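You operate a simulated robot arm through the tools that you are given. There is no shell and no other tool. Be economical: measure what you need, move in short steps, check, and stop when the job is done.

You are at the controls of a simulated robot arm. One attempt, no reset.

## Task
Clear the chosen lanes, dump lanes 5 and 7 into the tray and send it on.
Fine: choose them by their buttons, press dump once, then next once; spill nothing.

It is judged by the outcome, as a careful person would: the job done as asked, and still so three seconds after it is handed in. It fails if anything else is knocked over, pushed out of place, dropped, spilled or broken.

## Robot
A 7-joint arm with a two-finger parallel gripper on a trunk, on a base that drives. Base frame: it is fixed to the floor where the robot stands at the start and does not move with it; the origin is under the middle of the robot, x ahead of it, y to its left, z up. Lengths are in cm, angles in rad, forces in N, time in s.
With the tool pointing down near the work surface it reaches from about 24 to 72 cm from the robot's upright axis, wherever it stands. Its first joint turns from -2.007 to 2.007 rad. Places, roughly: lane five button [10, 120, 90]; lane seven button [20, 100, 90]; medium tray [25, 125, 75]; medium tray (19x16x7 cm) [50, -80, 80]; weigher check key [60, 30, 110]; weigher clear key [60, 20, 110]; weigher down key [50, 40, 120]; weigher drain key [60, 30, 120]; weigher dump key [50, 40, 110]; weigher feed key [40, 50, 110]; weigher next key [50, 40, 110]; weigher reset key [60, 30, 120]; weigher screen [60, 40, 130]; weigher stop button [50, 40, 100]; weigher up key [50, 40, 120]; weigher zero key [50, 30, 110]. Payload 3.91 kg.
The TCP is the grasp point between the finger pads, 3 cm short of the fingertips. In the tool frame z runs along the fingers and y along their closing line. Largest opening 11 cm; finger width 2, thickness 1; the body of the gripper, 4.8 by 11.2 cm, starts 5.5 cm behind the TCP.
Orientation is told as [roll, pitch, yaw] about the base's x, y, z axes, in that order, counted from this pose: with the fingers straight down and closing along the base's y, the tool's x points along the base's -x, its y along +y and its z along -z.

## Interface
- The arm moves only by the tool move_arm. Its argument "targets" is one flat list of numbers, 7 for each row, row after row: the shift along the tool's x, y, z in cm, then the turn, a rotation vector about the tool's x, y, z in rad, then the opening, from 0 (shut) to 1 (fully open). In form: [tx, ty, tz, rx, ry, rz, gripper, tx, ty, tz, rx, ry, rz, gripper, ...]. A call has 1 to 10 rows; each row is the pose to reach, as a shift and turn from the pose commanded when the call began, along the tool's axes at that moment. Each row takes 0.2 s and may step no farther than 5 cm and 0.15 rad from the row before; otherwise, or with a gripper value out of range, the whole call is refused. A pose out of reach is approached as far as the arm can. The call stops where the force on the tool passes 40 N (or 10 N more than at its start, if that is more) or the arm is blocked; 0.2 s more then pass. The fingers move at their own pace (about 10.8 cm/s each) and stop on an object; they squeeze with about 24 N. The grip force told is the motor's: it shows also when the fingers shut on nothing. Time passes only in rows, and 0.2 s behind the last, so rows that repeat a pose let the fingers close. The reply holds the time, the measured pose of the TCP, the force on the tool along the base axes, the opening and the grip force, in the units named above and with some noise, with the torque about the TCP (base axes, N m) and any sound that the robot's microphone picked up.
- Cameras (640 x 400 px; columns grow to the right, rows downward): "scene" is now at [0.17, 19.68, 170.76]; the picture's right is [0.59, -0.81, 0.00], its down [-0.62, -0.45, -0.65] and it looks along [0.53, 0.38, -0.76] (base axes); focal length 289 px, centre (320, 200). "wrist" rides on the gripper at [7.2, 1.7, -10.3] in the tool frame; the picture's right is [-0.23, 0.97, 0.00], its down [-0.76, -0.18, -0.62] and it looks along [-0.61, -0.14, 0.78] (tool axes); focal length 222 px, centre (320, 200). There is no depth. A picture from a camera that has moved, and an enlarged one, comes with that camera's place and axes in the base frame and with its lens.
- camera(camera): a new picture of that camera. No time passes.
- move_column(by): slides the trunk up (or, below 0, down) by that many cm; the arm and the scene camera ride with it, the base frame stays. It gives what a move gives, with no picture.
- roll_base(legs): drives the robot by 1 to 6 legs, each [ahead, turn to the left] in cm and rad, along the robot's own axes; the way and the turn of a leg run together, so that a leg with both is an arc; at most 150 cm and 3.142 rad a leg. The arm and the cameras ride along, it lands a little off, and it stops where it bumps. It gives what a move gives.
- turn_head(pan, tilt): turns the head with the scene camera to pan (to the left, within 2.705 rad either way) and tilt (down, from -0.506 to 1.204), counted from straight ahead of the robot. It gives what a move gives.
- enlarge(camera, box): a new picture of the part [left, top, right, bottom] of that camera's present view, enlarged. No time passes.
- close_job(): hands the job in; it is judged then, once.

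Work in short steps. Places have to be worked out from the pictures, the camera data and where the tool is seen: move nearer, look again, correct. Check each grasp and each placing, and mend what went wrong. You have 120 turns and 82 pictures in all, those below and enlarged ones among them. Open the gripper and draw the arm clear of the work before you hand the job in, unless the task says otherwise; then end with one line.

The tools are called after "Call:" as a command line: name --argument value ..., lists and objects as JSON in quotes. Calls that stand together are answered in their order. move_arm: Moves the arm, as the interface text tells. Its arguments: {"type":"object","properties":{"targets":{"type":"array","items":{"type":"number"}}},"required":["targets"]} The other tools are called the same way: move_column (by) slides the trunk up or down; roll_base (legs) drives the base; turn_head (pan, tilt) turns the head that bears the scene camera; camera (camera) takes a picture; enlarge (camera, box) takes an enlarged picture of a part of a camera's view; close_job () hands the job in.

At the start:

```text
time_s: 0.0
ee_pos: [37.26, 28.85, 134.07]
ee_rot: [0.001, 0.001, 0.001]
force: [0.2, 0.1, -0.8]
ft_torque: [-0.02, 0.02, -0.01]
finger_gap: 11.0
finger_force: 0.0
trunk travel left (down, up): [-82.5, 16.5]
robot x, y, heading: [0.06, -0.14, 0.002]
head pan, tilt: [0.627, 0.862]
```

scene: 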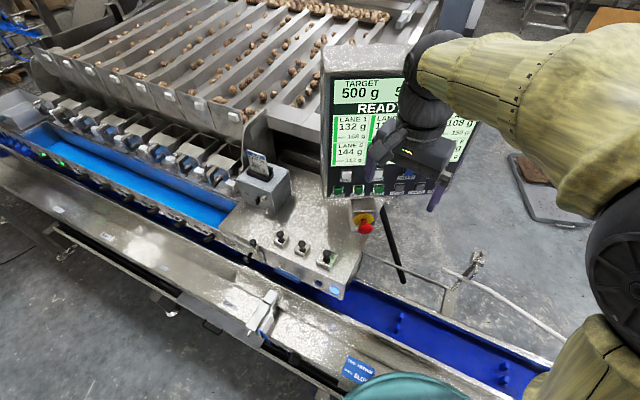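
wrist: 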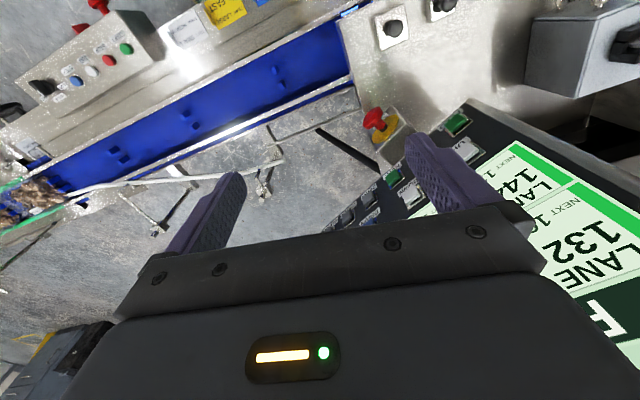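

The arm blocks part of the screen. I'll look closer at the panel and at the lanes first.

Call:
enlarge --camera "scene" --box '[310, 40, 490, 240]'

Call:
enlarge --camera "scene" --box '[20, 60, 340, 300]'

```text
2.00 times, centred on (400, 140) of scene
camera zoom: at [0.17, 19.68, 170.76], right [0.59, -0.81, 0.0], down [-0.62, -0.45, -0.65], along [0.53, 0.38, -0.76], focal length 577 px, centre (160, 320)
```

zoom: 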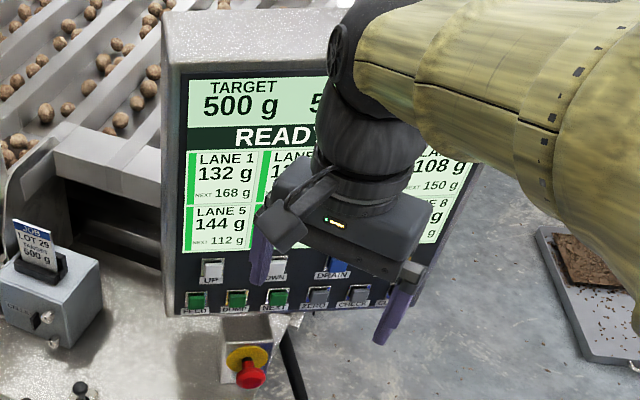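

```text
1.67 times, centred on (180, 180) of scene
camera zoom: at [0.17, 19.68, 170.76], right [0.59, -0.81, 0.0], down [-0.62, -0.45, -0.65], along [0.53, 0.38, -0.76], focal length 481 px, centre (553, 233)
```

zoom: 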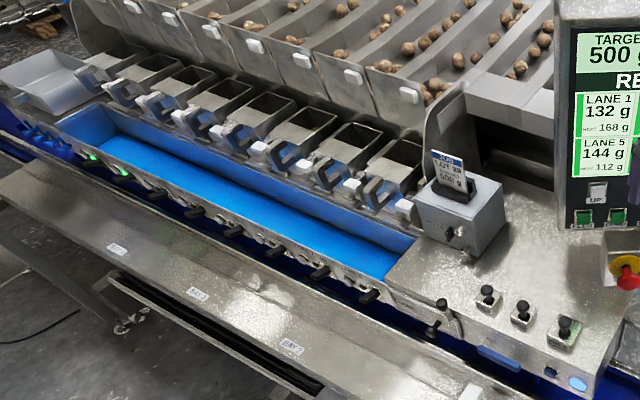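

The gripper hides the screen, so I'll shift the arm to the right and close the fingers.

Call:
move_arm --targets '[0, -5, 0, 0, 0, 0, 0.5, 0, -10, 0, 0, 0, 0, 0, 0, -15, 0, 0, 0, 0, 0, 0, -20, 0, 0, 0, 0, 0, 0, -25, 0, 0, 0, 0, 0, 0, -30, 0, 0, 0, 0, 0, 0, -35, 0, 0, 0, 0, 0, 0, -40, 0, 0, 0, 0, 0]'

Call:
camera --camera "scene"

Call:
enlarge --camera "scene" --box '[320, 40, 500, 240]'

Call:
enlarge --camera "scene" --box '[0, 80, 240, 230]'

```text
time_s: 1.8
ee_pos: [37.2, -11.3, 133.88]
ee_rot: [0.0, 0.003, 0.002]
force: [0.1, -0.7, -0.6]
ft_torque: [0.04, -0.01, 0.01]
finger_gap: 0.01
finger_force: 24.0
trunk travel left (down, up): [-82.5, 16.5]
robot x, y, heading: [-0.07, -0.26, -0.002]
head pan, tilt: [0.627, 0.862]
```

```text
77 pictures are left
camera scene: at [0.27, 19.54, 170.78], right [0.59, -0.81, 0.0], down [-0.62, -0.44, -0.65], along [0.53, 0.38, -0.76], focal length 289 px, centre (320, 200)
```

scene: 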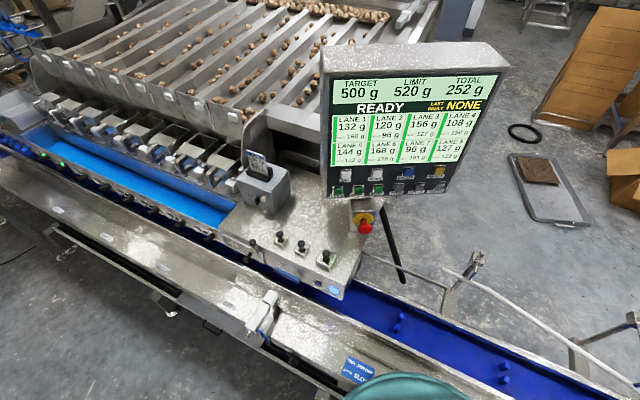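

```text
2.00 times, centred on (410, 140) of scene
camera zoom: at [0.27, 19.54, 170.78], right [0.59, -0.81, 0.0], down [-0.62, -0.44, -0.65], along [0.53, 0.38, -0.76], focal length 577 px, centre (140, 320)
```

zoom: 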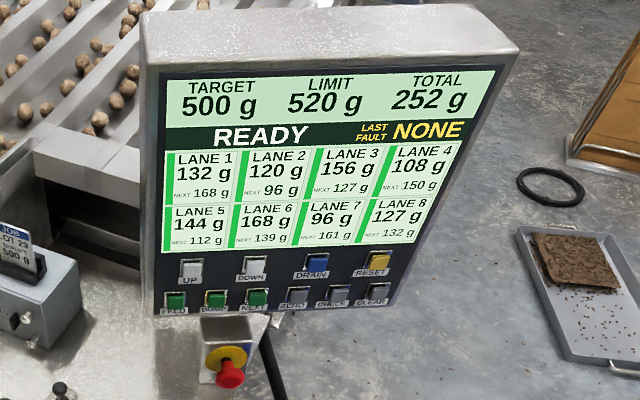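

```text
2.67 times, centred on (120, 155) of scene
camera zoom: at [0.27, 19.54, 170.78], right [0.59, -0.81, 0.0], down [-0.62, -0.44, -0.65], along [0.53, 0.38, -0.76], focal length 770 px, centre (853, 320)
```

zoom: 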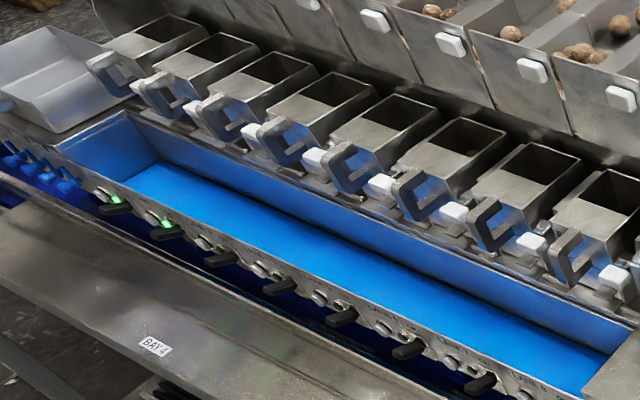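

Total 252 means lanes 1 and 2 are already chosen, and their lamps at the far left are lit. I'll look around for the tray and the far end of the machine.

Call:
turn_head --pan 1.4 --tilt 0.6

Call:
camera --camera "scene"

Call:
turn_head --pan -0.7 --tilt 0.7

Call:
camera --camera "scene"

```text
time_s: 2.9
ee_pos: [37.21, -11.18, 133.81]
ee_rot: [-0.001, 0.0, 0.0]
force: [0.2, 0.5, -0.2]
ft_torque: [0.01, -0.01, -0.02]
finger_gap: 0.0
finger_force: 24.0
trunk travel left (down, up): [-82.5, 16.5]
robot x, y, heading: [-0.41, -0.06, 0.005]
head pan, tilt: [1.4, 0.6]
```

```text
74 pictures are left
camera scene: at [-4.59, 23.83, 172.95], right [0.99, -0.17, 0.0], down [-0.1, -0.56, -0.82], along [0.14, 0.81, -0.57], focal length 289 px, centre (320, 200)
```

scene: 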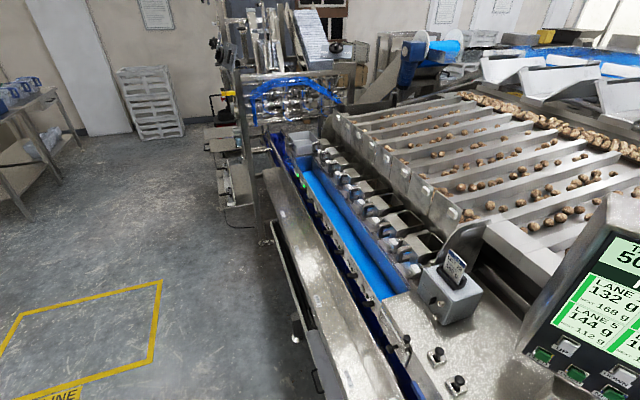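

```text
time_s: 4.9
ee_pos: [37.21, -11.02, 133.85]
ee_rot: [0.0, 0.0, 0.0]
force: [-0.9, -0.3, 0.6]
ft_torque: [0.01, 0.0, 0.03]
finger_gap: 0.02
finger_force: 23.8
trunk travel left (down, up): [-82.5, 16.5]
robot x, y, heading: [0.17, -0.18, 0.001]
head pan, tilt: [-0.7, 0.7]
```

```text
73 pictures are left
camera scene: at [0.39, 9.66, 172.09], right [-0.64, -0.77, 0.0], down [-0.49, 0.41, -0.76], along [0.59, -0.49, -0.64], focal length 289 px, centre (320, 200)
```

scene: 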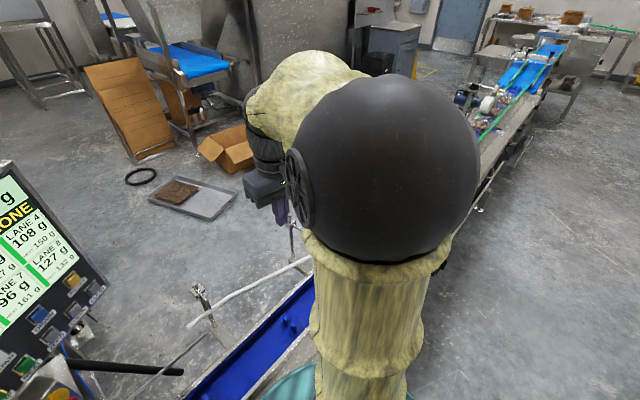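

Trays and belt sit to the left and the panel faces the robot along about (0.78, 0.63), tilted slightly back. CLEAR is at about (62, 25, 113). I'll turn the head back and yaw the tool towards the panel.

Call:
turn_head --pan 0.5 --tilt 0.8

Call:
move_arm --targets '[0, 0, 0, 0, 0, -0.14, 0, 0, 0, 0, 0, 0, -0.28, 0, 0, 0, 0, 0, 0, -0.42, 0, 0, 0, 0, 0, 0, -0.56, 0, 0, 0, 0, 0, 0, -0.68, 0]'

Call:
move_arm --targets '[0, 0, 0, 0, -0.145, 0, 0, 0, 0, 0, 0, -0.29, 0, 0, 0, 0, 0, 0, -0.435, 0, 0, 0, 0, 0, 0, -0.58, 0, 0, 0, 0, 0, 0, -0.725, 0, 0, 0, 0, 0, 0, -0.87, 0, 0, 0, 0, 0, 0, -1.015, 0, 0, 0, 0, 0, 0, -1.16, 0, 0, 0, 0, 0, 0, -1.3, 0, 0]'

Call:
camera --camera "wrist"

Call:
camera --camera "scene"

```text
time_s: 6.3
ee_pos: [37.15, -11.23, 133.94]
ee_rot: [0.001, 0.0, 0.0]
force: [-0.3, -0.3, -0.5]
ft_torque: [-0.02, 0.01, 0.02]
finger_gap: 0.0
finger_force: 24.4
trunk travel left (down, up): [-82.5, 16.5]
robot x, y, heading: [-0.13, -0.07, -0.004]
head pan, tilt: [0.499, 0.799]
```

```text
time_s: 7.5
ee_pos: [37.22, -11.18, 134.01]
ee_rot: [-0.001, 0.0, 0.683]
force: [-0.4, -0.4, -0.5]
ft_torque: [0.01, 0.0, 0.0]
finger_gap: 0.0
finger_force: 23.8
trunk travel left (down, up): [-82.5, 16.5]
robot x, y, heading: [0.05, 0.14, 0.004]
head pan, tilt: [0.499, 0.799]
```

```text
time_s: 9.5
ee_pos: [37.15, -11.18, 134.21]
ee_rot: [-0.004, -1.302, 0.682]
force: [0.6, -0.1, 0.8]
ft_torque: [-0.01, 0.01, 0.01]
finger_gap: 0.01
finger_force: 24.7
trunk travel left (down, up): [-82.5, 16.5]
robot x, y, heading: [0.06, -0.12, 0.001]
head pan, tilt: [0.499, 0.799]
```

```text
72 pictures are left
camera wrist: at [26.87, -17.21, 129.91], right [-0.57, 0.8, 0.22], down [-0.2, -0.39, 0.9], along [0.8, 0.47, 0.38], focal length 222 px, centre (320, 200)
```

wrist: 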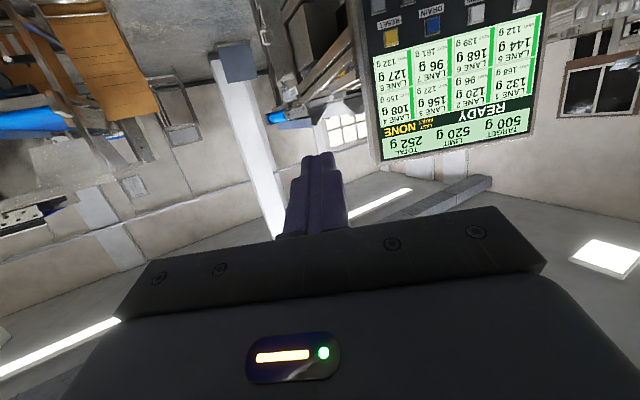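

```text
71 pictures are left
camera scene: at [1.06, 18.92, 171.27], right [0.48, -0.88, 0.0], down [-0.63, -0.34, -0.7], along [0.61, 0.33, -0.72], focal length 289 px, centre (320, 200)
```

scene: 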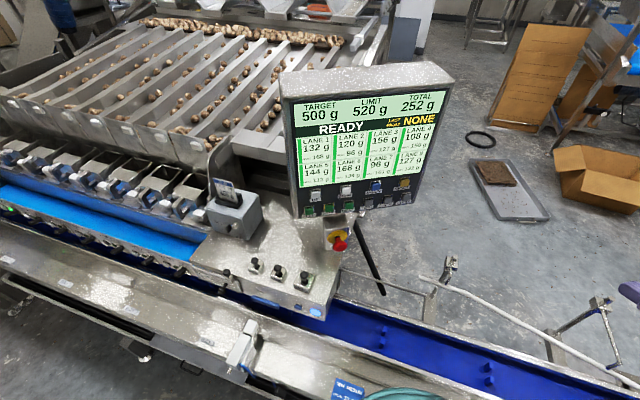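

The wrist camera now sits beneath the tool. I'll zoom the scene camera on the keys and, to triangulate, move the tool nearer to in front of CLEAR with about 12 cm standoff.

Call:
enlarge --camera "scene" --box '[280, 160, 440, 260]'

Call:
enlarge --camera "wrist" --box '[340, 0, 560, 140]'

```text
4.00 times, centred on (360, 210) of scene
camera zoom: at [1.06, 18.92, 171.27], right [0.48, -0.88, 0.0], down [-0.63, -0.34, -0.7], along [0.61, 0.33, -0.72], focal length 1155 px, centre (160, 160)
```

zoom: 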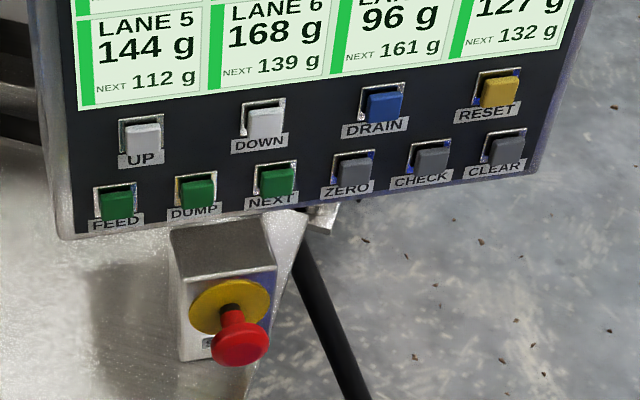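

```text
2.86 times, centred on (450, 70) of wrist
camera zoom: at [26.87, -17.21, 129.91], right [-0.57, 0.8, 0.22], down [-0.2, -0.39, 0.9], along [0.8, 0.47, 0.38], focal length 635 px, centre (-51, 571)
```

zoom: 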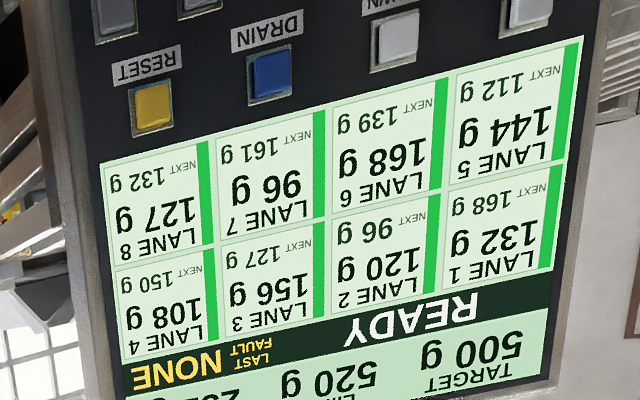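

Triangulated: RESET (59.4, 25.8, 121), CLEAR about (60.8, 24.3, 115.3), DUMP about (47.2, 41, 115.4), NEXT about (50.6, 36.9, 115.4). I'll move to about 6 cm in front of CLEAR and check.

Call:
move_arm --targets '[0.914, 1.585, 4.42, 0, 0, 0, 0, 1.828, 3.17, 8.84, 0, 0, 0, 0, 2.74, 4.755, 13.26, 0, 0, 0, 0, 3.656, 6.34, 17.7, 0, 0, 0, 0, 4.57, 7.925, 22.1, 0, 0, 0, 0, 5.48, 9.51, 26.5, 0, 0, 0, 0, 6.4, 11.1, 30.9, 0, 0, 0, 0, 7.31, 12.68, 35.4, 0, 0, 0, 0]'

Call:
camera --camera "wrist"

Call:
camera --camera "scene"

```text
time_s: 11.3
ee_pos: [54.23, 19.28, 117.77]
ee_rot: [0.0, -1.297, 0.68]
force: [0.0, 0.6, 0.1]
ft_torque: [-0.01, -0.03, 0.02]
finger_gap: 0.04
finger_force: 24.5
out of reach, approached as far as the arm can: row 3, 4, 5
trunk travel left (down, up): [-82.5, 16.5]
robot x, y, heading: [0.01, -0.09, -0.002]
head pan, tilt: [0.499, 0.799]
```

```text
68 pictures are left
camera wrist: at [43.77, 13.28, 113.51], right [-0.56, 0.8, 0.22], down [-0.2, -0.39, 0.9], along [0.8, 0.47, 0.37], focal length 222 px, centre (320, 200)
```

wrist: 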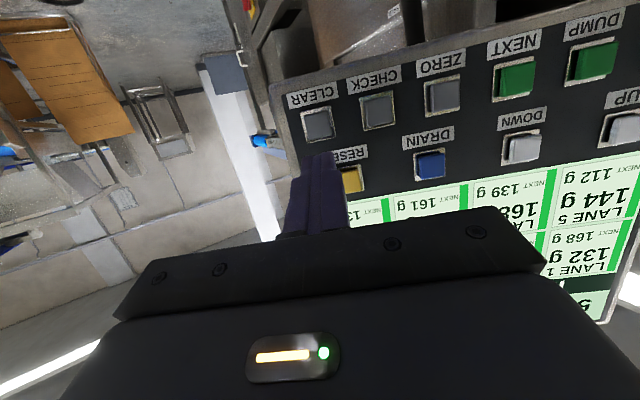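

```text
67 pictures are left
camera scene: at [1.06, 19.18, 171.24], right [0.48, -0.88, 0.0], down [-0.63, -0.34, -0.7], along [0.61, 0.33, -0.72], focal length 289 px, centre (320, 200)
```

scene: 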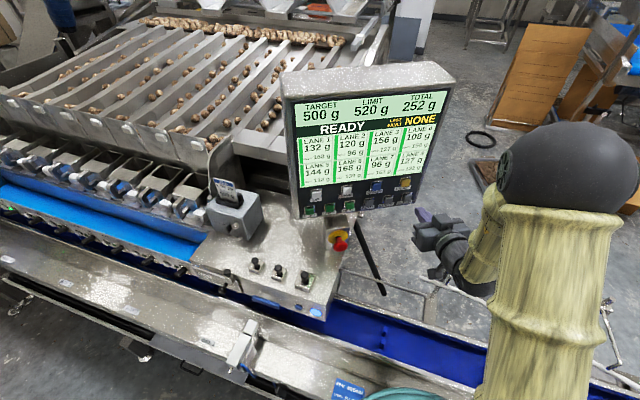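

CLEAR re-measured at about (60.7, 24.5, 115), nearly straight ahead of the fingertips. I'll push forward in small steps and watch the force and sound.

Call:
move_arm --targets '[0.5, 0, 2.5, 0, 0, 0, 0, 0.5, 0, 4.5, 0, 0, 0, 0, 0.5, 0, 5.2, 0, 0, 0, 0, 0.5, 0, 5.6, 0, 0, 0, 0]'

Call:
camera --camera "wrist"

```text
time_s: 12.3
ee_pos: [58.29, 22.44, 115.62]
ee_rot: [0.002, -1.3, 0.68]
force: [-0.6, 0.4, -0.2]
ft_torque: [-0.03, 0.0, -0.01]
finger_gap: 0.0
finger_force: 24.2
trunk travel left (down, up): [-82.5, 16.5]
robot x, y, heading: [0.09, 0.05, -0.001]
head pan, tilt: [0.499, 0.799]
```

```text
66 pictures are left
camera wrist: at [47.93, 16.41, 111.41], right [-0.57, 0.8, 0.22], down [-0.2, -0.39, 0.9], along [0.8, 0.47, 0.38], focal length 222 px, centre (320, 200)
```

wrist: 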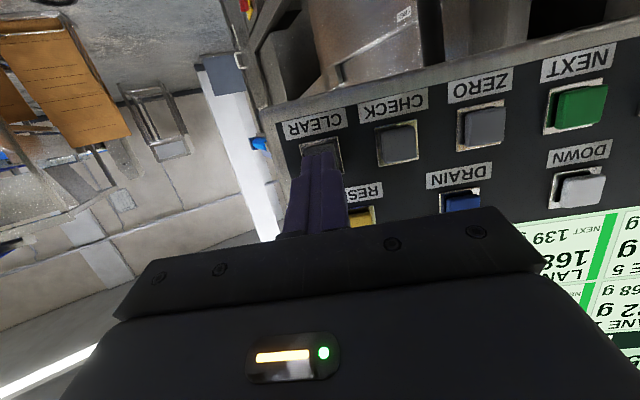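

The tips cover the CLEAR key and are nearly touching it. I'll push in further, slowly.

Call:
move_arm --targets '[0, 0, 0.4, 0, 0, 0, 0, 0, 0, 0.8, 0, 0, 0, 0, 0, 0, 1.2, 0, 0, 0, 0]'

Call:
enlarge --camera "scene" --box '[280, 80, 480, 230]'

```text
time_s: 13.1
ee_pos: [58.94, 23.06, 115.21]
ee_rot: [-0.002, -1.302, 0.682]
force: [-7.9, -4.9, 3.0]
ft_torque: [0.09, -0.12, 0.02]
finger_gap: 0.0
finger_force: 23.8
trunk travel left (down, up): [-82.5, 16.5]
robot x, y, heading: [0.29, 0.02, -0.001]
head pan, tilt: [0.499, 0.799]
heard: click
```

```text
2.67 times, centred on (380, 155) of scene
camera zoom: at [0.79, 18.88, 171.29], right [0.48, -0.88, 0.0], down [-0.63, -0.34, -0.7], along [0.61, 0.33, -0.72], focal length 770 px, centre (160, 320)
```

zoom: 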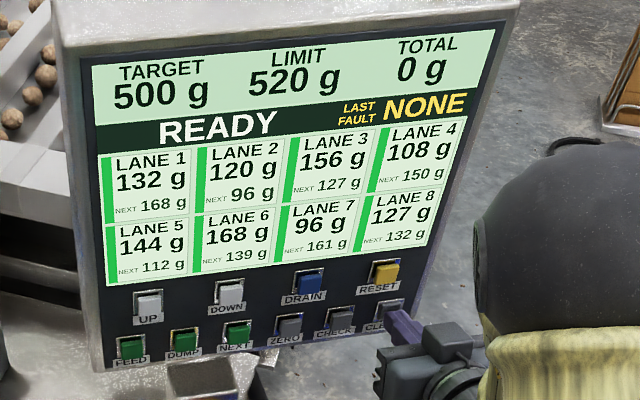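

Total is 0, so the clear worked at about 10 N with one click. I'll retract and look down beside the base to plan the drive.

Call:
move_arm --targets '[0, 0, -4, 0, 0, 0, 0, 0, 0, -8.5, 0, 0, 0, 0, -0.5, -2, -13, 0, 0, 0, 0, -1, -4, -17, 0, 0, 0, 0, -2, -6, -21, 0, 0, 0, 0, -4, -8, -25, 0, 0, 0, 0, -6, -10, -29, 0, 0, 0, 0, -7, -12, -33, 0, 0, 0, 0, -7, -13, -37, 0, 0, 0, 0]'

Call:
turn_head --pan 1.3 --tilt 1.2

Call:
camera --camera "scene"

Call:
turn_head --pan -0.4 --tilt 1.2

Call:
camera --camera "scene"

```text
time_s: 15.1
ee_pos: [40.87, -8.37, 131.95]
ee_rot: [0.0, -1.3, 0.68]
force: [0.1, 0.0, -0.4]
ft_torque: [0.03, 0.0, 0.02]
finger_gap: 0.02
finger_force: 23.5
out of reach, approached as far as the arm can: row 5, 6
trunk travel left (down, up): [-82.5, 16.5]
robot x, y, heading: [0.08, -0.22, 0.002]
head pan, tilt: [0.499, 0.799]
```

```text
time_s: 16.2
ee_pos: [41.14, -8.28, 131.79]
ee_rot: [-0.001, -1.301, 0.68]
force: [0.8, 0.2, 0.7]
ft_torque: [0.02, 0.01, -0.02]
finger_gap: 0.01
finger_force: 23.0
trunk travel left (down, up): [-82.5, 16.5]
robot x, y, heading: [0.09, 0.14, -0.002]
head pan, tilt: [1.3, 1.201]
```

```text
64 pictures are left
camera scene: at [-4.61, 20.51, 168.5], right [0.96, -0.27, 0.0], down [-0.25, -0.9, -0.36], along [0.1, 0.35, -0.93], focal length 289 px, centre (320, 200)
```

scene: 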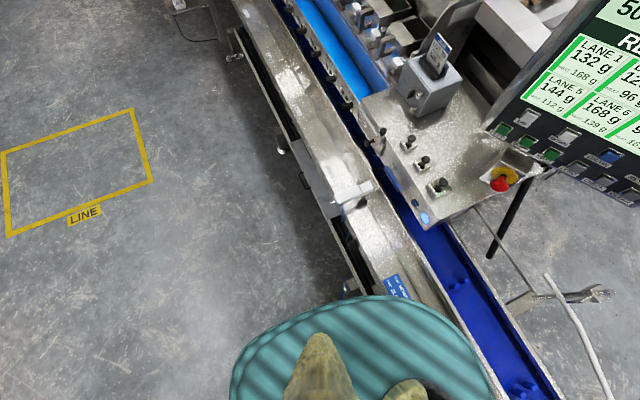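

```text
time_s: 18.0
ee_pos: [41.09, -8.27, 131.76]
ee_rot: [0.0, -1.301, 0.681]
force: [0.3, 0.5, 0.1]
ft_torque: [-0.01, -0.01, 0.01]
finger_gap: 0.0
finger_force: 24.2
trunk travel left (down, up): [-82.5, 16.5]
robot x, y, heading: [-0.12, -0.15, 0.0]
head pan, tilt: [-0.4, 1.201]
```

```text
63 pictures are left
camera scene: at [-0.96, 12.95, 168.49], right [-0.39, -0.92, 0.0], down [-0.86, 0.36, -0.36], along [0.33, -0.14, -0.93], focal length 289 px, centre (320, 200)
```

scene: 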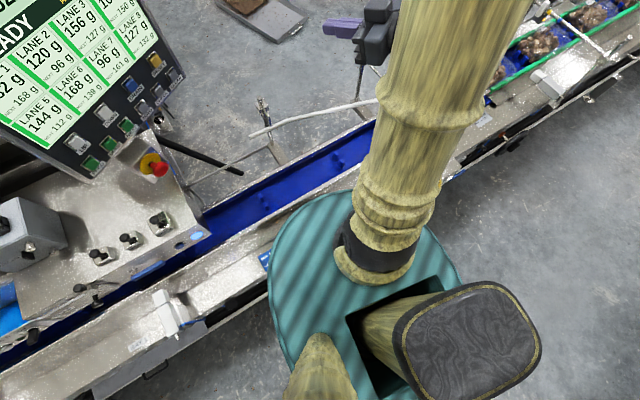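

The machine edge passes very close to the base, so I'd rather back off before turning. I'll check that behind the robot is free.

Call:
turn_head --pan 2.6 --tilt 0.8

Call:
camera --camera "scene"

```text
time_s: 20.6
ee_pos: [41.12, -8.25, 131.77]
ee_rot: [0.0, -1.302, 0.68]
force: [0.8, -0.8, -0.1]
ft_torque: [-0.01, 0.02, 0.0]
finger_gap: 0.0
finger_force: 23.9
trunk travel left (down, up): [-82.5, 16.5]
robot x, y, heading: [0.31, 0.1, 0.001]
head pan, tilt: [2.601, 0.799]
```

```text
62 pictures are left
camera scene: at [-13.02, 19.28, 171.27], right [0.52, 0.86, 0.0], down [0.61, -0.37, -0.7], along [-0.6, 0.36, -0.72], focal length 289 px, centre (320, 200)
```

scene: 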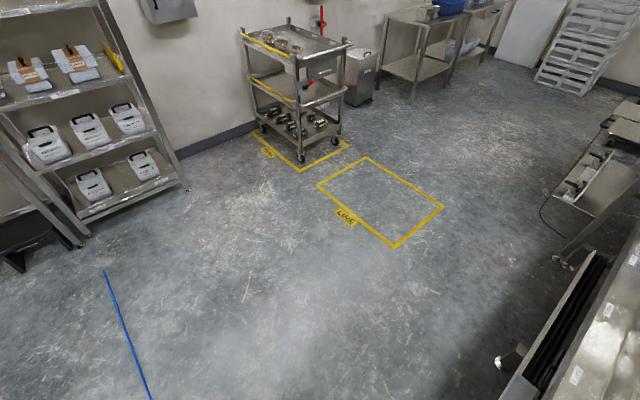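

The floor behind is free. I'll back off 30 cm, turn left along the machine, and drive ahead beside the lanes.

Call:
roll_base --legs '[[-30, 0], [0, 1.6], [97, 0], [0, -1.0]]'

Call:
turn_head --pan -0.6 --tilt 0.8

Call:
camera --camera "scene"

```text
time_s: 33.7
ee_pos: [4.27, 112.96, 131.85]
ee_rot: [0.001, -1.302, 1.297]
force: [-0.3, 0.8, 0.1]
ft_torque: [0.01, -0.01, -0.03]
finger_gap: 0.0
finger_force: 24.0
trunk travel left (down, up): [-82.5, 16.5]
robot x, y, heading: [-33.68, 95.91, 0.621]
head pan, tilt: [2.601, 0.799]
```

```text
time_s: 36.4
ee_pos: [4.23, 112.92, 131.85]
ee_rot: [0.0, -1.3, 1.3]
force: [0.3, 0.6, 0.3]
ft_torque: [-0.02, 0.02, -0.02]
finger_gap: 0.0
finger_force: 23.4
trunk travel left (down, up): [-82.5, 16.5]
robot x, y, heading: [-33.76, 96.03, 0.617]
head pan, tilt: [-0.6, 0.799]
```

```text
61 pictures are left
camera scene: at [-39.85, 104.89, 171.27], right [0.02, -1.0, 0.0], down [-0.72, -0.01, -0.7], along [0.7, 0.01, -0.72], focal length 289 px, centre (320, 200)
```

scene: 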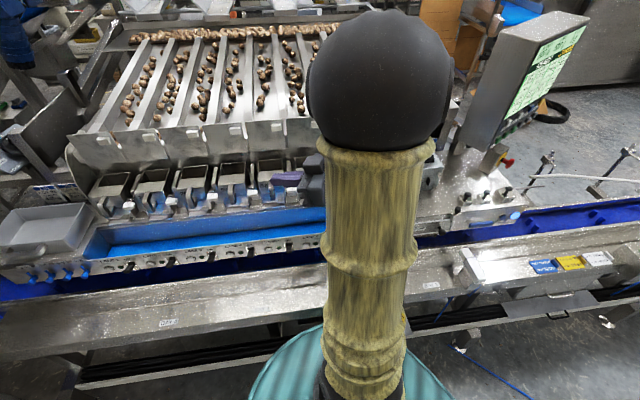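

Positioned well. I'll zoom onto the lane buttons along the trough's front.

Call:
enlarge --camera "scene" --box '[0, 190, 330, 310]'

Call:
enlarge --camera "scene" --box '[160, 210, 330, 290]'

Call:
camera --camera "wrist"

```text
1.94 times, centred on (165, 250) of scene
camera zoom: at [-39.85, 104.89, 171.27], right [0.02, -1.0, 0.0], down [-0.72, -0.01, -0.7], along [0.7, 0.01, -0.72], focal length 560 px, centre (621, 103)
```

zoom: 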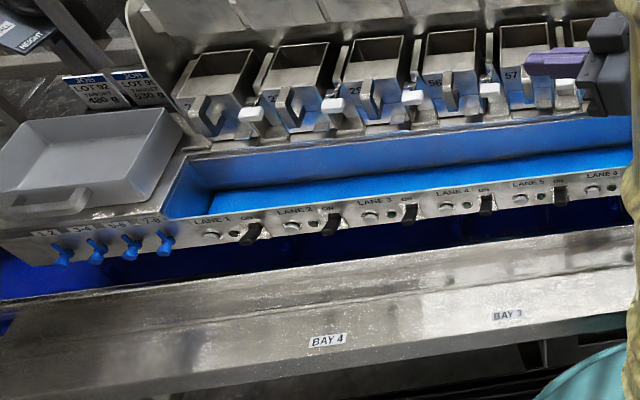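

```text
3.76 times, centred on (245, 250) of scene
camera zoom: at [-39.85, 104.89, 171.27], right [0.02, -1.0, 0.0], down [-0.72, -0.01, -0.7], along [0.7, 0.01, -0.72], focal length 1087 px, centre (602, 12)
```

zoom: 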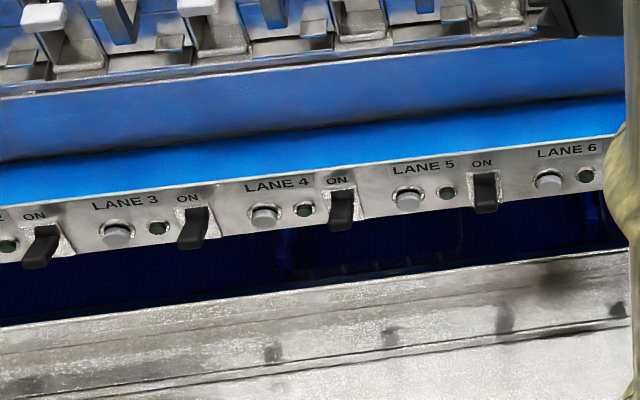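

```text
58 pictures are left
camera wrist: at [-0.69, 102.09, 127.65], right [-0.92, 0.32, 0.22], down [0.06, -0.43, 0.9], along [0.38, 0.84, 0.38], focal length 222 px, centre (320, 200)
```

wrist: 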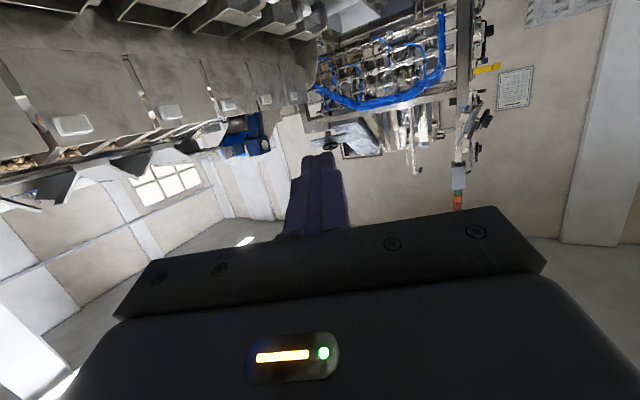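

The lane 5 button is at about (15.4, 122.9, 90) and lane 7 at about (19.3, 98.1, 90), on a front plate facing the robot; each has an ON lever to its right that I must not touch. I'll re-orient the tool to point down, yaw it to the plate and pitch it 0.8.

Call:
move_arm --targets '[0, 0, 0, 0, 0.145, 0, 0, 0, 0, 0, 0, 0.29, 0, 0, 0, 0, 0, 0, 0.435, 0, 0, 0, 0, 0, 0, 0.58, 0, 0, 0, 0, 0, 0, 0.725, 0, 0, 0, 0, 0, 0, 0.87, 0, 0, 0, 0, 0, 0, 1.015, 0, 0, 0, 0, 0, 0, 1.16, 0, 0, 0, 0, 0, 0, 1.3, 0, 0]'

Call:
move_arm --targets '[0, 0, 0, 0, 0, 0.143, 0, 0, 0, 0, 0, 0, 0.286, 0, 0, 0, 0, 0, 0, 0.429, 0, 0, 0, 0, 0, 0, 0.572, 0, 0, 0, 0, 0, 0, 0.715, 0, 0, 0, 0, 0, 0, 0.858, 0, 0, 0, 0, 0, 0, 1.001, 0, 0, 0, 0, 0, 0, 1.144, 0]'

Call:
move_arm --targets '[0, 0, 0, 0, -0.14, 0, 0, 0, 0, 0, 0, -0.28, 0, 0, 0, 0, 0, 0, -0.42, 0, 0, 0, 0, 0, 0, -0.56, 0, 0, 0, 0, 0, 0, -0.7, 0, 0, 0, 0, 0, 0, -0.8, 0, 0]'

Call:
camera --camera "wrist"

```text
time_s: 38.4
ee_pos: [4.27, 113.08, 131.83]
ee_rot: [0.001, 0.002, 1.298]
force: [0.1, -0.5, 0.1]
ft_torque: [0.01, 0.01, 0.02]
finger_gap: 0.0
finger_force: 23.9
trunk travel left (down, up): [-82.5, 16.5]
robot x, y, heading: [-34.11, 96.15, 0.621]
head pan, tilt: [-0.6, 0.799]
```

```text
time_s: 40.2
ee_pos: [4.14, 112.98, 131.91]
ee_rot: [0.001, 0.001, 0.15]
force: [0.1, 0.3, -0.8]
ft_torque: [0.0, -0.03, 0.02]
finger_gap: 0.0
finger_force: 24.0
trunk travel left (down, up): [-82.5, 16.5]
robot x, y, heading: [-33.86, 96.43, 0.617]
head pan, tilt: [-0.6, 0.799]
```

```text
time_s: 41.6
ee_pos: [4.11, 113.02, 131.88]
ee_rot: [-0.001, -0.801, 0.155]
force: [0.0, 0.3, 0.2]
ft_torque: [-0.03, 0.03, -0.01]
finger_gap: 0.0
finger_force: 24.4
trunk travel left (down, up): [-82.5, 16.5]
robot x, y, heading: [-34.53, 95.8, 0.61]
head pan, tilt: [-0.6, 0.799]
```

```text
57 pictures are left
camera wrist: at [-8.49, 112.91, 133.89], right [0.01, 0.99, 0.16], down [0.11, -0.16, 0.98], along [0.99, 0.01, -0.11], focal length 222 px, centre (320, 200)
```

wrist: 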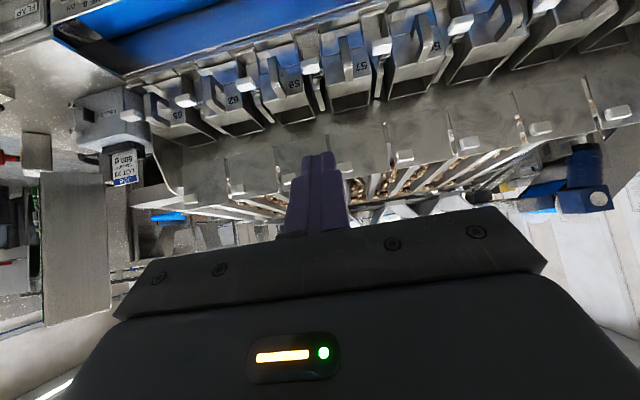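

I'll bring the tool down to about 8 cm in front of the lane 5 button and look.

Call:
move_arm --targets '[2.65, 1.0, 3.41, 0, 0, 0, 0, 5.3, 2.0, 6.82, 0, 0, 0, 0, 7.95, 3.0, 10.23, 0, 0, 0, 0, 10.6, 4.0, 13.64, 0, 0, 0, 0, 13.25, 5.0, 17.05, 0, 0, 0, 0, 15.9, 6.0, 20.46, 0, 0, 0, 0, 18.55, 7.0, 23.87, 0, 0, 0, 0, 21.2, 8.0, 27.3, 0, 0, 0, 0]'

Call:
camera --camera "wrist"

Call:
camera --camera "scene"

```text
time_s: 43.4
ee_pos: [7.7, 121.72, 97.39]
ee_rot: [0.001, -0.8, 0.153]
force: [0.4, -0.2, 0.3]
ft_torque: [0.03, 0.01, 0.01]
finger_gap: 0.01
finger_force: 23.6
out of reach, approached as far as the arm can: row 1, 2, 3, 4, 5
trunk travel left (down, up): [-82.5, 16.5]
robot x, y, heading: [-34.46, 95.93, 0.617]
head pan, tilt: [-0.6, 0.799]
```

```text
56 pictures are left
camera wrist: at [-4.9, 121.58, 99.47], right [0.01, 0.99, 0.16], down [0.11, -0.16, 0.98], along [0.99, 0.01, -0.11], focal length 222 px, centre (320, 200)
```

wrist: 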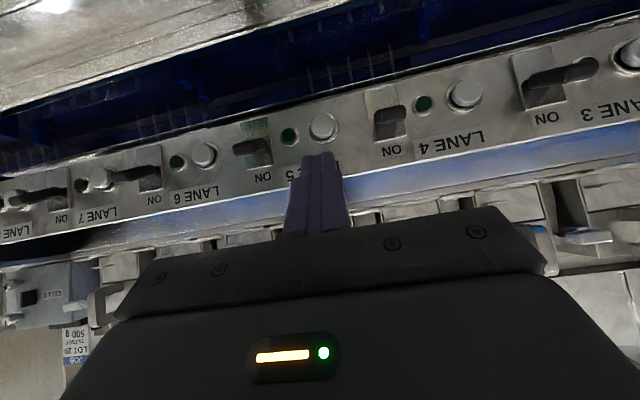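

```text
55 pictures are left
camera scene: at [-39.71, 104.92, 171.27], right [0.02, -1.0, 0.0], down [-0.72, -0.01, -0.7], along [0.7, 0.01, -0.72], focal length 289 px, centre (320, 200)
```

scene: 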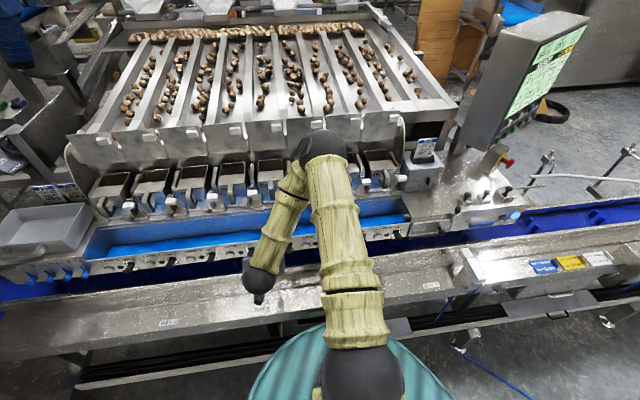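

Wrist view agrees: lane 5 button at about (15.4, 123.2, 90.3). I'll approach to within about 1 cm.

Call:
move_arm --targets '[-0.2, 0.15, 3, 0, 0, 0, 0, -0.4, 0.27, 6, 0, 0, 0, 0, -0.4, 0.27, 6.6, 0, 0, 0, 0]'

Call:
camera --camera "wrist"

Call:
enlarge --camera "scene" --box '[180, 210, 340, 310]'

```text
time_s: 44.2
ee_pos: [12.48, 122.81, 93.23]
ee_rot: [0.001, -0.801, 0.155]
force: [-2.3, -0.5, 4.1]
ft_torque: [0.0, -0.06, 0.03]
finger_gap: 0.02
finger_force: 23.5
trunk travel left (down, up): [-82.5, 16.5]
robot x, y, heading: [-34.15, 95.64, 0.615]
head pan, tilt: [-0.6, 0.799]
heard: click
```

```text
54 pictures are left
camera wrist: at [-0.13, 122.61, 95.27], right [0.01, 0.99, 0.16], down [0.11, -0.16, 0.98], along [0.99, 0.01, -0.11], focal length 222 px, centre (320, 200)
```

wrist: 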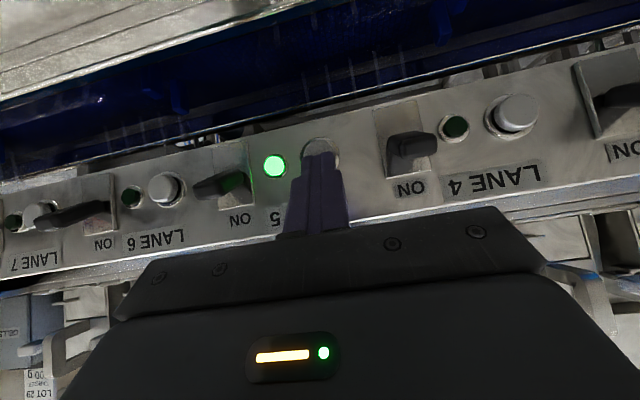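

```text
4.00 times, centred on (260, 260) of scene
camera zoom: at [-39.95, 104.86, 171.28], right [0.02, -1.0, 0.0], down [-0.72, -0.01, -0.7], along [0.7, 0.01, -0.72], focal length 1155 px, centre (560, -40)
```

zoom: 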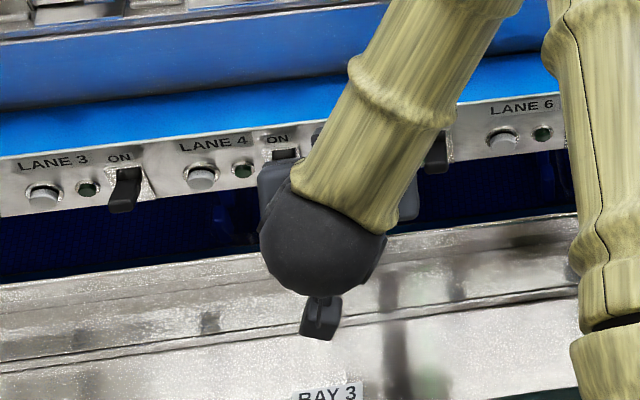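

Click heard and the lane 5 lamp is lit. I'll retract 7.5 cm and slide 25.1 cm along the plate to lane 7.

Call:
move_arm --targets '[0, 0, -4, 0, 0, 0, 0, 0, 0, -7.5, 0, 0, 0, 0, 0, -4.2, -7.5, 0, 0, 0, 0, 0, -8.4, -7.5, 0, 0, 0, 0, 0, -12.6, -7.5, 0, 0, 0, 0, 0, -16.8, -7.5, 0, 0, 0, 0, 0, -21, -7.5, 0, 0, 0, 0, 0, -25.1, -7.5, 0, 0, 0, 0]'

Call:
camera --camera "wrist"

```text
time_s: 46.0
ee_pos: [11.47, 96.97, 98.48]
ee_rot: [0.0, -0.802, 0.155]
force: [-0.8, 0.4, -0.5]
ft_torque: [0.01, 0.0, -0.02]
finger_gap: 0.0
finger_force: 24.1
out of reach, approached as far as the arm can: row 5, 6
trunk travel left (down, up): [-82.5, 16.5]
robot x, y, heading: [-33.63, 95.75, 0.619]
head pan, tilt: [-0.6, 0.799]
```

```text
52 pictures are left
camera wrist: at [-1.18, 96.87, 100.44], right [0.01, 0.99, 0.16], down [0.11, -0.16, 0.98], along [0.99, 0.01, -0.11], focal length 222 px, centre (320, 200)
```

wrist: 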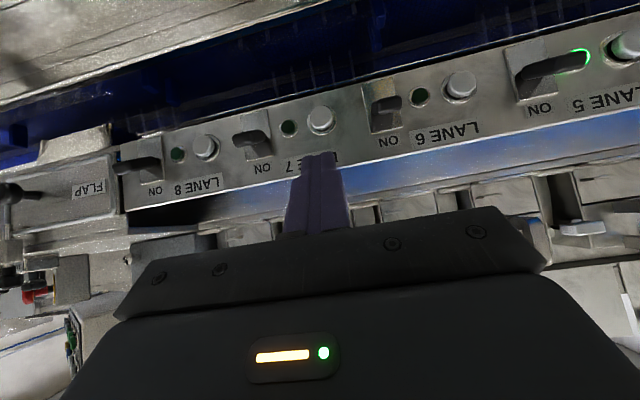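

Lane 7 button at about (19.3, 98.3, 90.3), directly ahead. I'll approach and press to the depth scaled from lane 5.

Call:
move_arm --targets '[0.2, 0.1, 3.5, 0, 0, 0, 0, 0.33, 0.1, 6.4, 0, 0, 0, 0, 0.33, 0.1, 7, 0, 0, 0, 0, 0.33, 0.1, 7.4, 0, 0, 0, 0]'

Call:
camera --camera "wrist"

```text
time_s: 47.0
ee_pos: [16.33, 97.75, 93.1]
ee_rot: [0.001, -0.802, 0.153]
force: [-0.7, 0.1, 2.8]
ft_torque: [0.0, -0.05, 0.01]
finger_gap: 0.0
finger_force: 24.1
trunk travel left (down, up): [-82.5, 16.5]
robot x, y, heading: [-34.04, 95.8, 0.615]
head pan, tilt: [-0.6, 0.799]
```

```text
51 pictures are left
camera wrist: at [3.61, 97.73, 95.09], right [0.01, 0.99, 0.16], down [0.11, -0.16, 0.98], along [0.99, 0.01, -0.11], focal length 222 px, centre (320, 200)
```

wrist: 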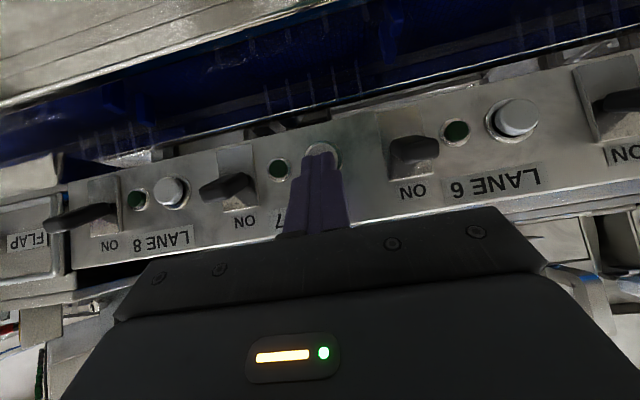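

Touching but not clicked yet (lamp 7 dark). A little further in.

Call:
move_arm --targets '[0, 0, 0.25, 0, 0, 0, 0, 0, 0, 0.5, 0, 0, 0, 0]'

Call:
camera --camera "wrist"

```text
time_s: 47.6
ee_pos: [16.48, 97.94, 92.9]
ee_rot: [0.0, -0.801, 0.153]
force: [-5.5, -2.2, 12.3]
ft_torque: [0.06, -0.27, -0.03]
finger_gap: 0.0
finger_force: 23.7
trunk travel left (down, up): [-82.5, 16.5]
robot x, y, heading: [-34.19, 95.74, 0.617]
head pan, tilt: [-0.6, 0.799]
heard: click
```

```text
50 pictures are left
camera wrist: at [3.82, 97.8, 94.9], right [0.01, 0.99, 0.16], down [0.11, -0.16, 0.98], along [0.99, 0.01, -0.11], focal length 222 px, centre (320, 200)
```

wrist: 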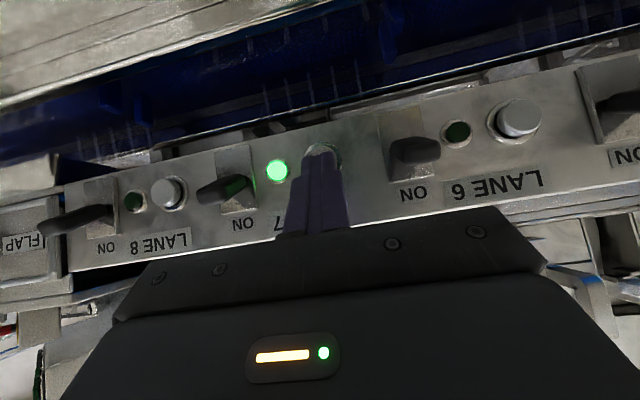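

Lamp 7 lit with one click. I'll retract and check the lamps, and look for the tray under the trough before dumping.

Call:
move_arm --targets '[0, 0, -4, 0, 0, 0, 0, 0, 0, -8, 0, 0, 0, 0, 0, 4, -11, 0, 0, 0, 0, 0, 8, -14, 0, 0, 0, 0, 0, 12, -16, 0, 0, 0, 0, 0, 16, -18, 0, 0, 0, 0, 0, 20, -18, 0, 0, 0, 0]'

Call:
enlarge --camera "wrist" --box '[0, 0, 640, 240]'

Call:
enlarge --camera "scene" --box '[0, 180, 460, 320]'

```text
time_s: 49.2
ee_pos: [5.78, 120.31, 103.69]
ee_rot: [-0.003, -0.799, 0.156]
force: [-0.4, 0.3, 0.2]
ft_torque: [-0.06, -0.02, -0.01]
finger_gap: 0.02
finger_force: 23.9
out of reach, approached as far as the arm can: row 3, 4, 5, 6, 7
trunk travel left (down, up): [-82.5, 16.5]
robot x, y, heading: [-34.38, 96.05, 0.617]
head pan, tilt: [-0.6, 0.799]
```

```text
1.00 times, centred on (320, 120) of wrist (not enlarged: the box is as wide or as high as the picture)
camera zoom: at [-6.87, 120.24, 105.66], right [0.01, 0.99, 0.16], down [0.11, -0.16, 0.98], along [0.99, 0.01, -0.11], focal length 222 px, centre (320, 280)
```

zoom: 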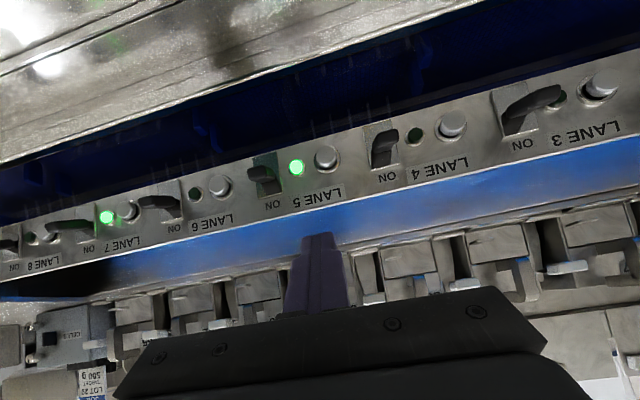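

```text
1.39 times, centred on (230, 250) of scene
camera zoom: at [-39.87, 105.23, 171.24], right [0.02, -1.0, 0.0], down [-0.72, -0.01, -0.7], along [0.7, 0.01, -0.72], focal length 402 px, centre (445, 130)
```

zoom: 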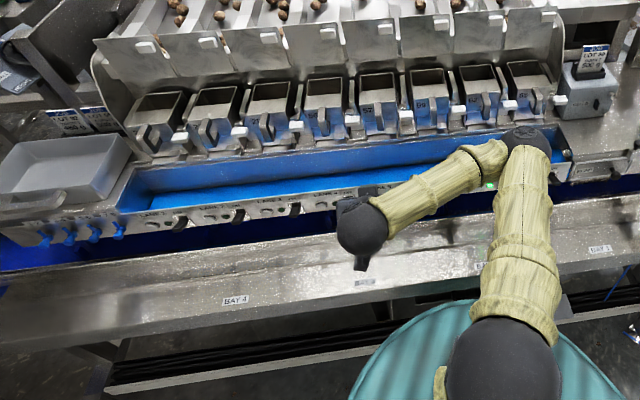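

Only lamps 5 and 7 are lit. I'll enlarge the shadowed belt under the plate to find the tray.

Call:
enlarge --camera "wrist" --box '[200, 0, 520, 130]'

```text
2.00 times, centred on (360, 65) of wrist
camera zoom: at [-6.87, 120.24, 105.66], right [0.01, 0.99, 0.16], down [0.11, -0.16, 0.98], along [0.99, 0.01, -0.11], focal length 444 px, centre (240, 470)
```

zoom: 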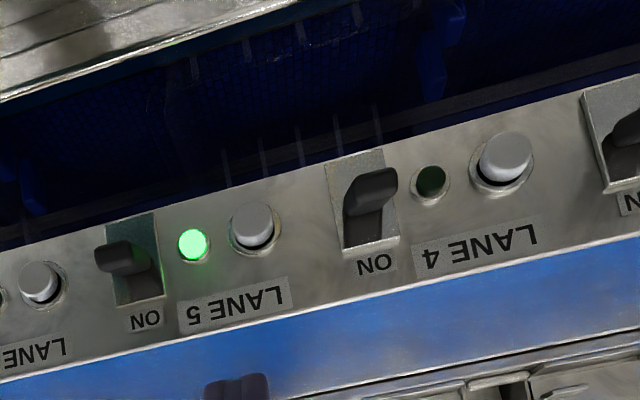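

A clear ribbed tray sits on the belt under lanes 4–5, as listed. I'll lift the arm and drive back to the panel.

Call:
move_arm --targets '[-2.5, -0.9, -3.1, 0, 0, 0, 0, -5.1, -1.9, -6.2, 0, 0, 0, 0, -7.7, -2.8, -9.3, 0, 0, 0, 0, -10.3, -3.8, -12.4, 0, 0, 0, 0, -12.9, -4.7, -15.5, 0, 0, 0, 0, -15.4, -5.7, -18.6, 0, 0, 0, 0, -18, -6.6, -21.7, 0, 0, 0, 0]'

Call:
roll_base --legs '[[0, 0.98], [-88, 0], [0, -1.6], [28, 0]]'

Call:
turn_head --pan 0.5 --tilt 0.8

Call:
camera --camera "scene"

```text
time_s: 50.8
ee_pos: [3.33, 112.95, 132.57]
ee_rot: [0.0, -0.8, 0.157]
force: [0.9, -0.9, -0.6]
ft_torque: [-0.01, -0.02, -0.01]
finger_gap: 0.02
finger_force: 23.8
out of reach, approached as far as the arm can: row 1, 2, 3, 4, 5
trunk travel left (down, up): [-82.5, 16.5]
robot x, y, heading: [-34.26, 95.87, 0.618]
head pan, tilt: [-0.6, 0.799]
```

```text
time_s: 63.2
ee_pos: [34.44, 1.73, 132.39]
ee_rot: [0.0, -0.801, -0.484]
force: [0.8, 0.3, -0.2]
ft_torque: [-0.01, 0.02, 0.01]
finger_gap: 0.01
finger_force: 23.9
trunk travel left (down, up): [-82.5, 16.5]
robot x, y, heading: [-6.5, 9.84, -0.023]
head pan, tilt: [-0.6, 0.799]
```

```text
time_s: 64.5
ee_pos: [34.19, 1.73, 132.38]
ee_rot: [0.001, -0.8, -0.484]
force: [1.0, -0.2, 0.4]
ft_torque: [0.02, 0.04, 0.0]
finger_gap: 0.0
finger_force: 23.4
trunk travel left (down, up): [-82.5, 16.5]
robot x, y, heading: [-6.11, 10.21, -0.022]
head pan, tilt: [0.499, 0.799]
```

```text
46 pictures are left
camera scene: at [-4.82, 29.21, 171.27], right [0.46, -0.89, 0.0], down [-0.64, -0.33, -0.7], along [0.62, 0.32, -0.72], focal length 289 px, centre (320, 200)
```

scene: 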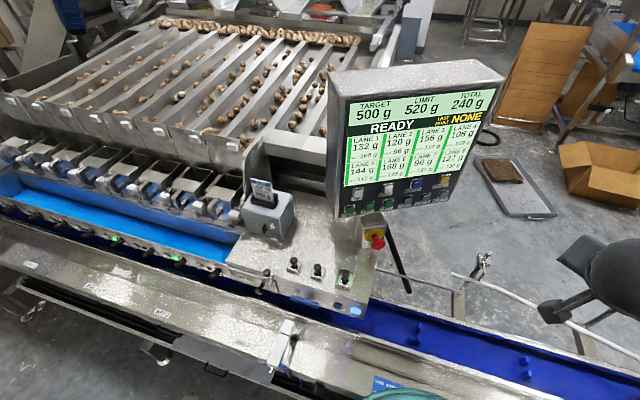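

Total reads 240 g (144 + 96), READY. I'll check the console switches near the flap before dumping.

Call:
enlarge --camera "scene" --box '[200, 180, 400, 320]'

Call:
enlarge --camera "scene" --box '[320, 160, 480, 260]'

```text
2.86 times, centred on (300, 250) of scene
camera zoom: at [-4.82, 29.21, 171.27], right [0.46, -0.89, 0.0], down [-0.64, -0.33, -0.7], along [0.62, 0.32, -0.72], focal length 825 px, centre (377, 57)
```

zoom: 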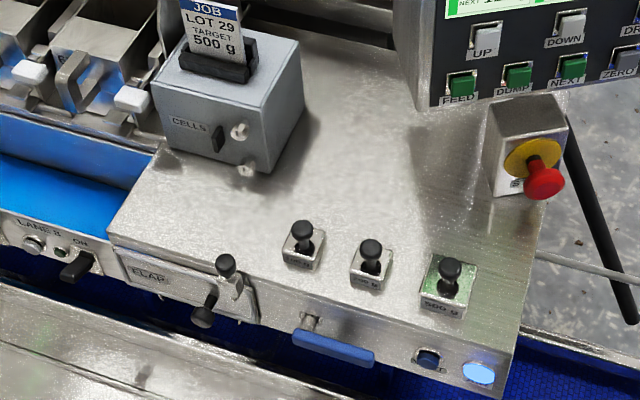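

```text
4.00 times, centred on (400, 210) of scene
camera zoom: at [-4.82, 29.21, 171.27], right [0.46, -0.89, 0.0], down [-0.64, -0.33, -0.7], along [0.62, 0.32, -0.72], focal length 1155 px, centre (0, 160)
```

zoom: 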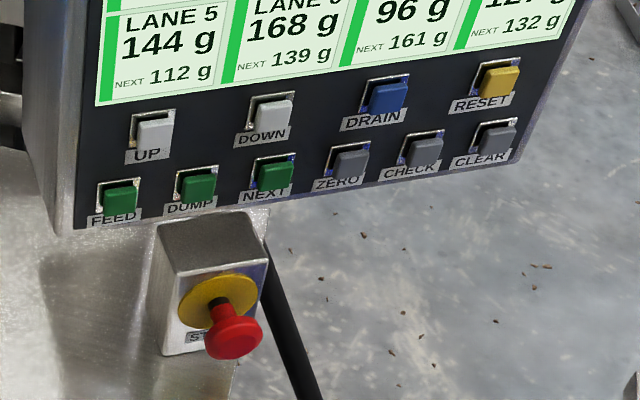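

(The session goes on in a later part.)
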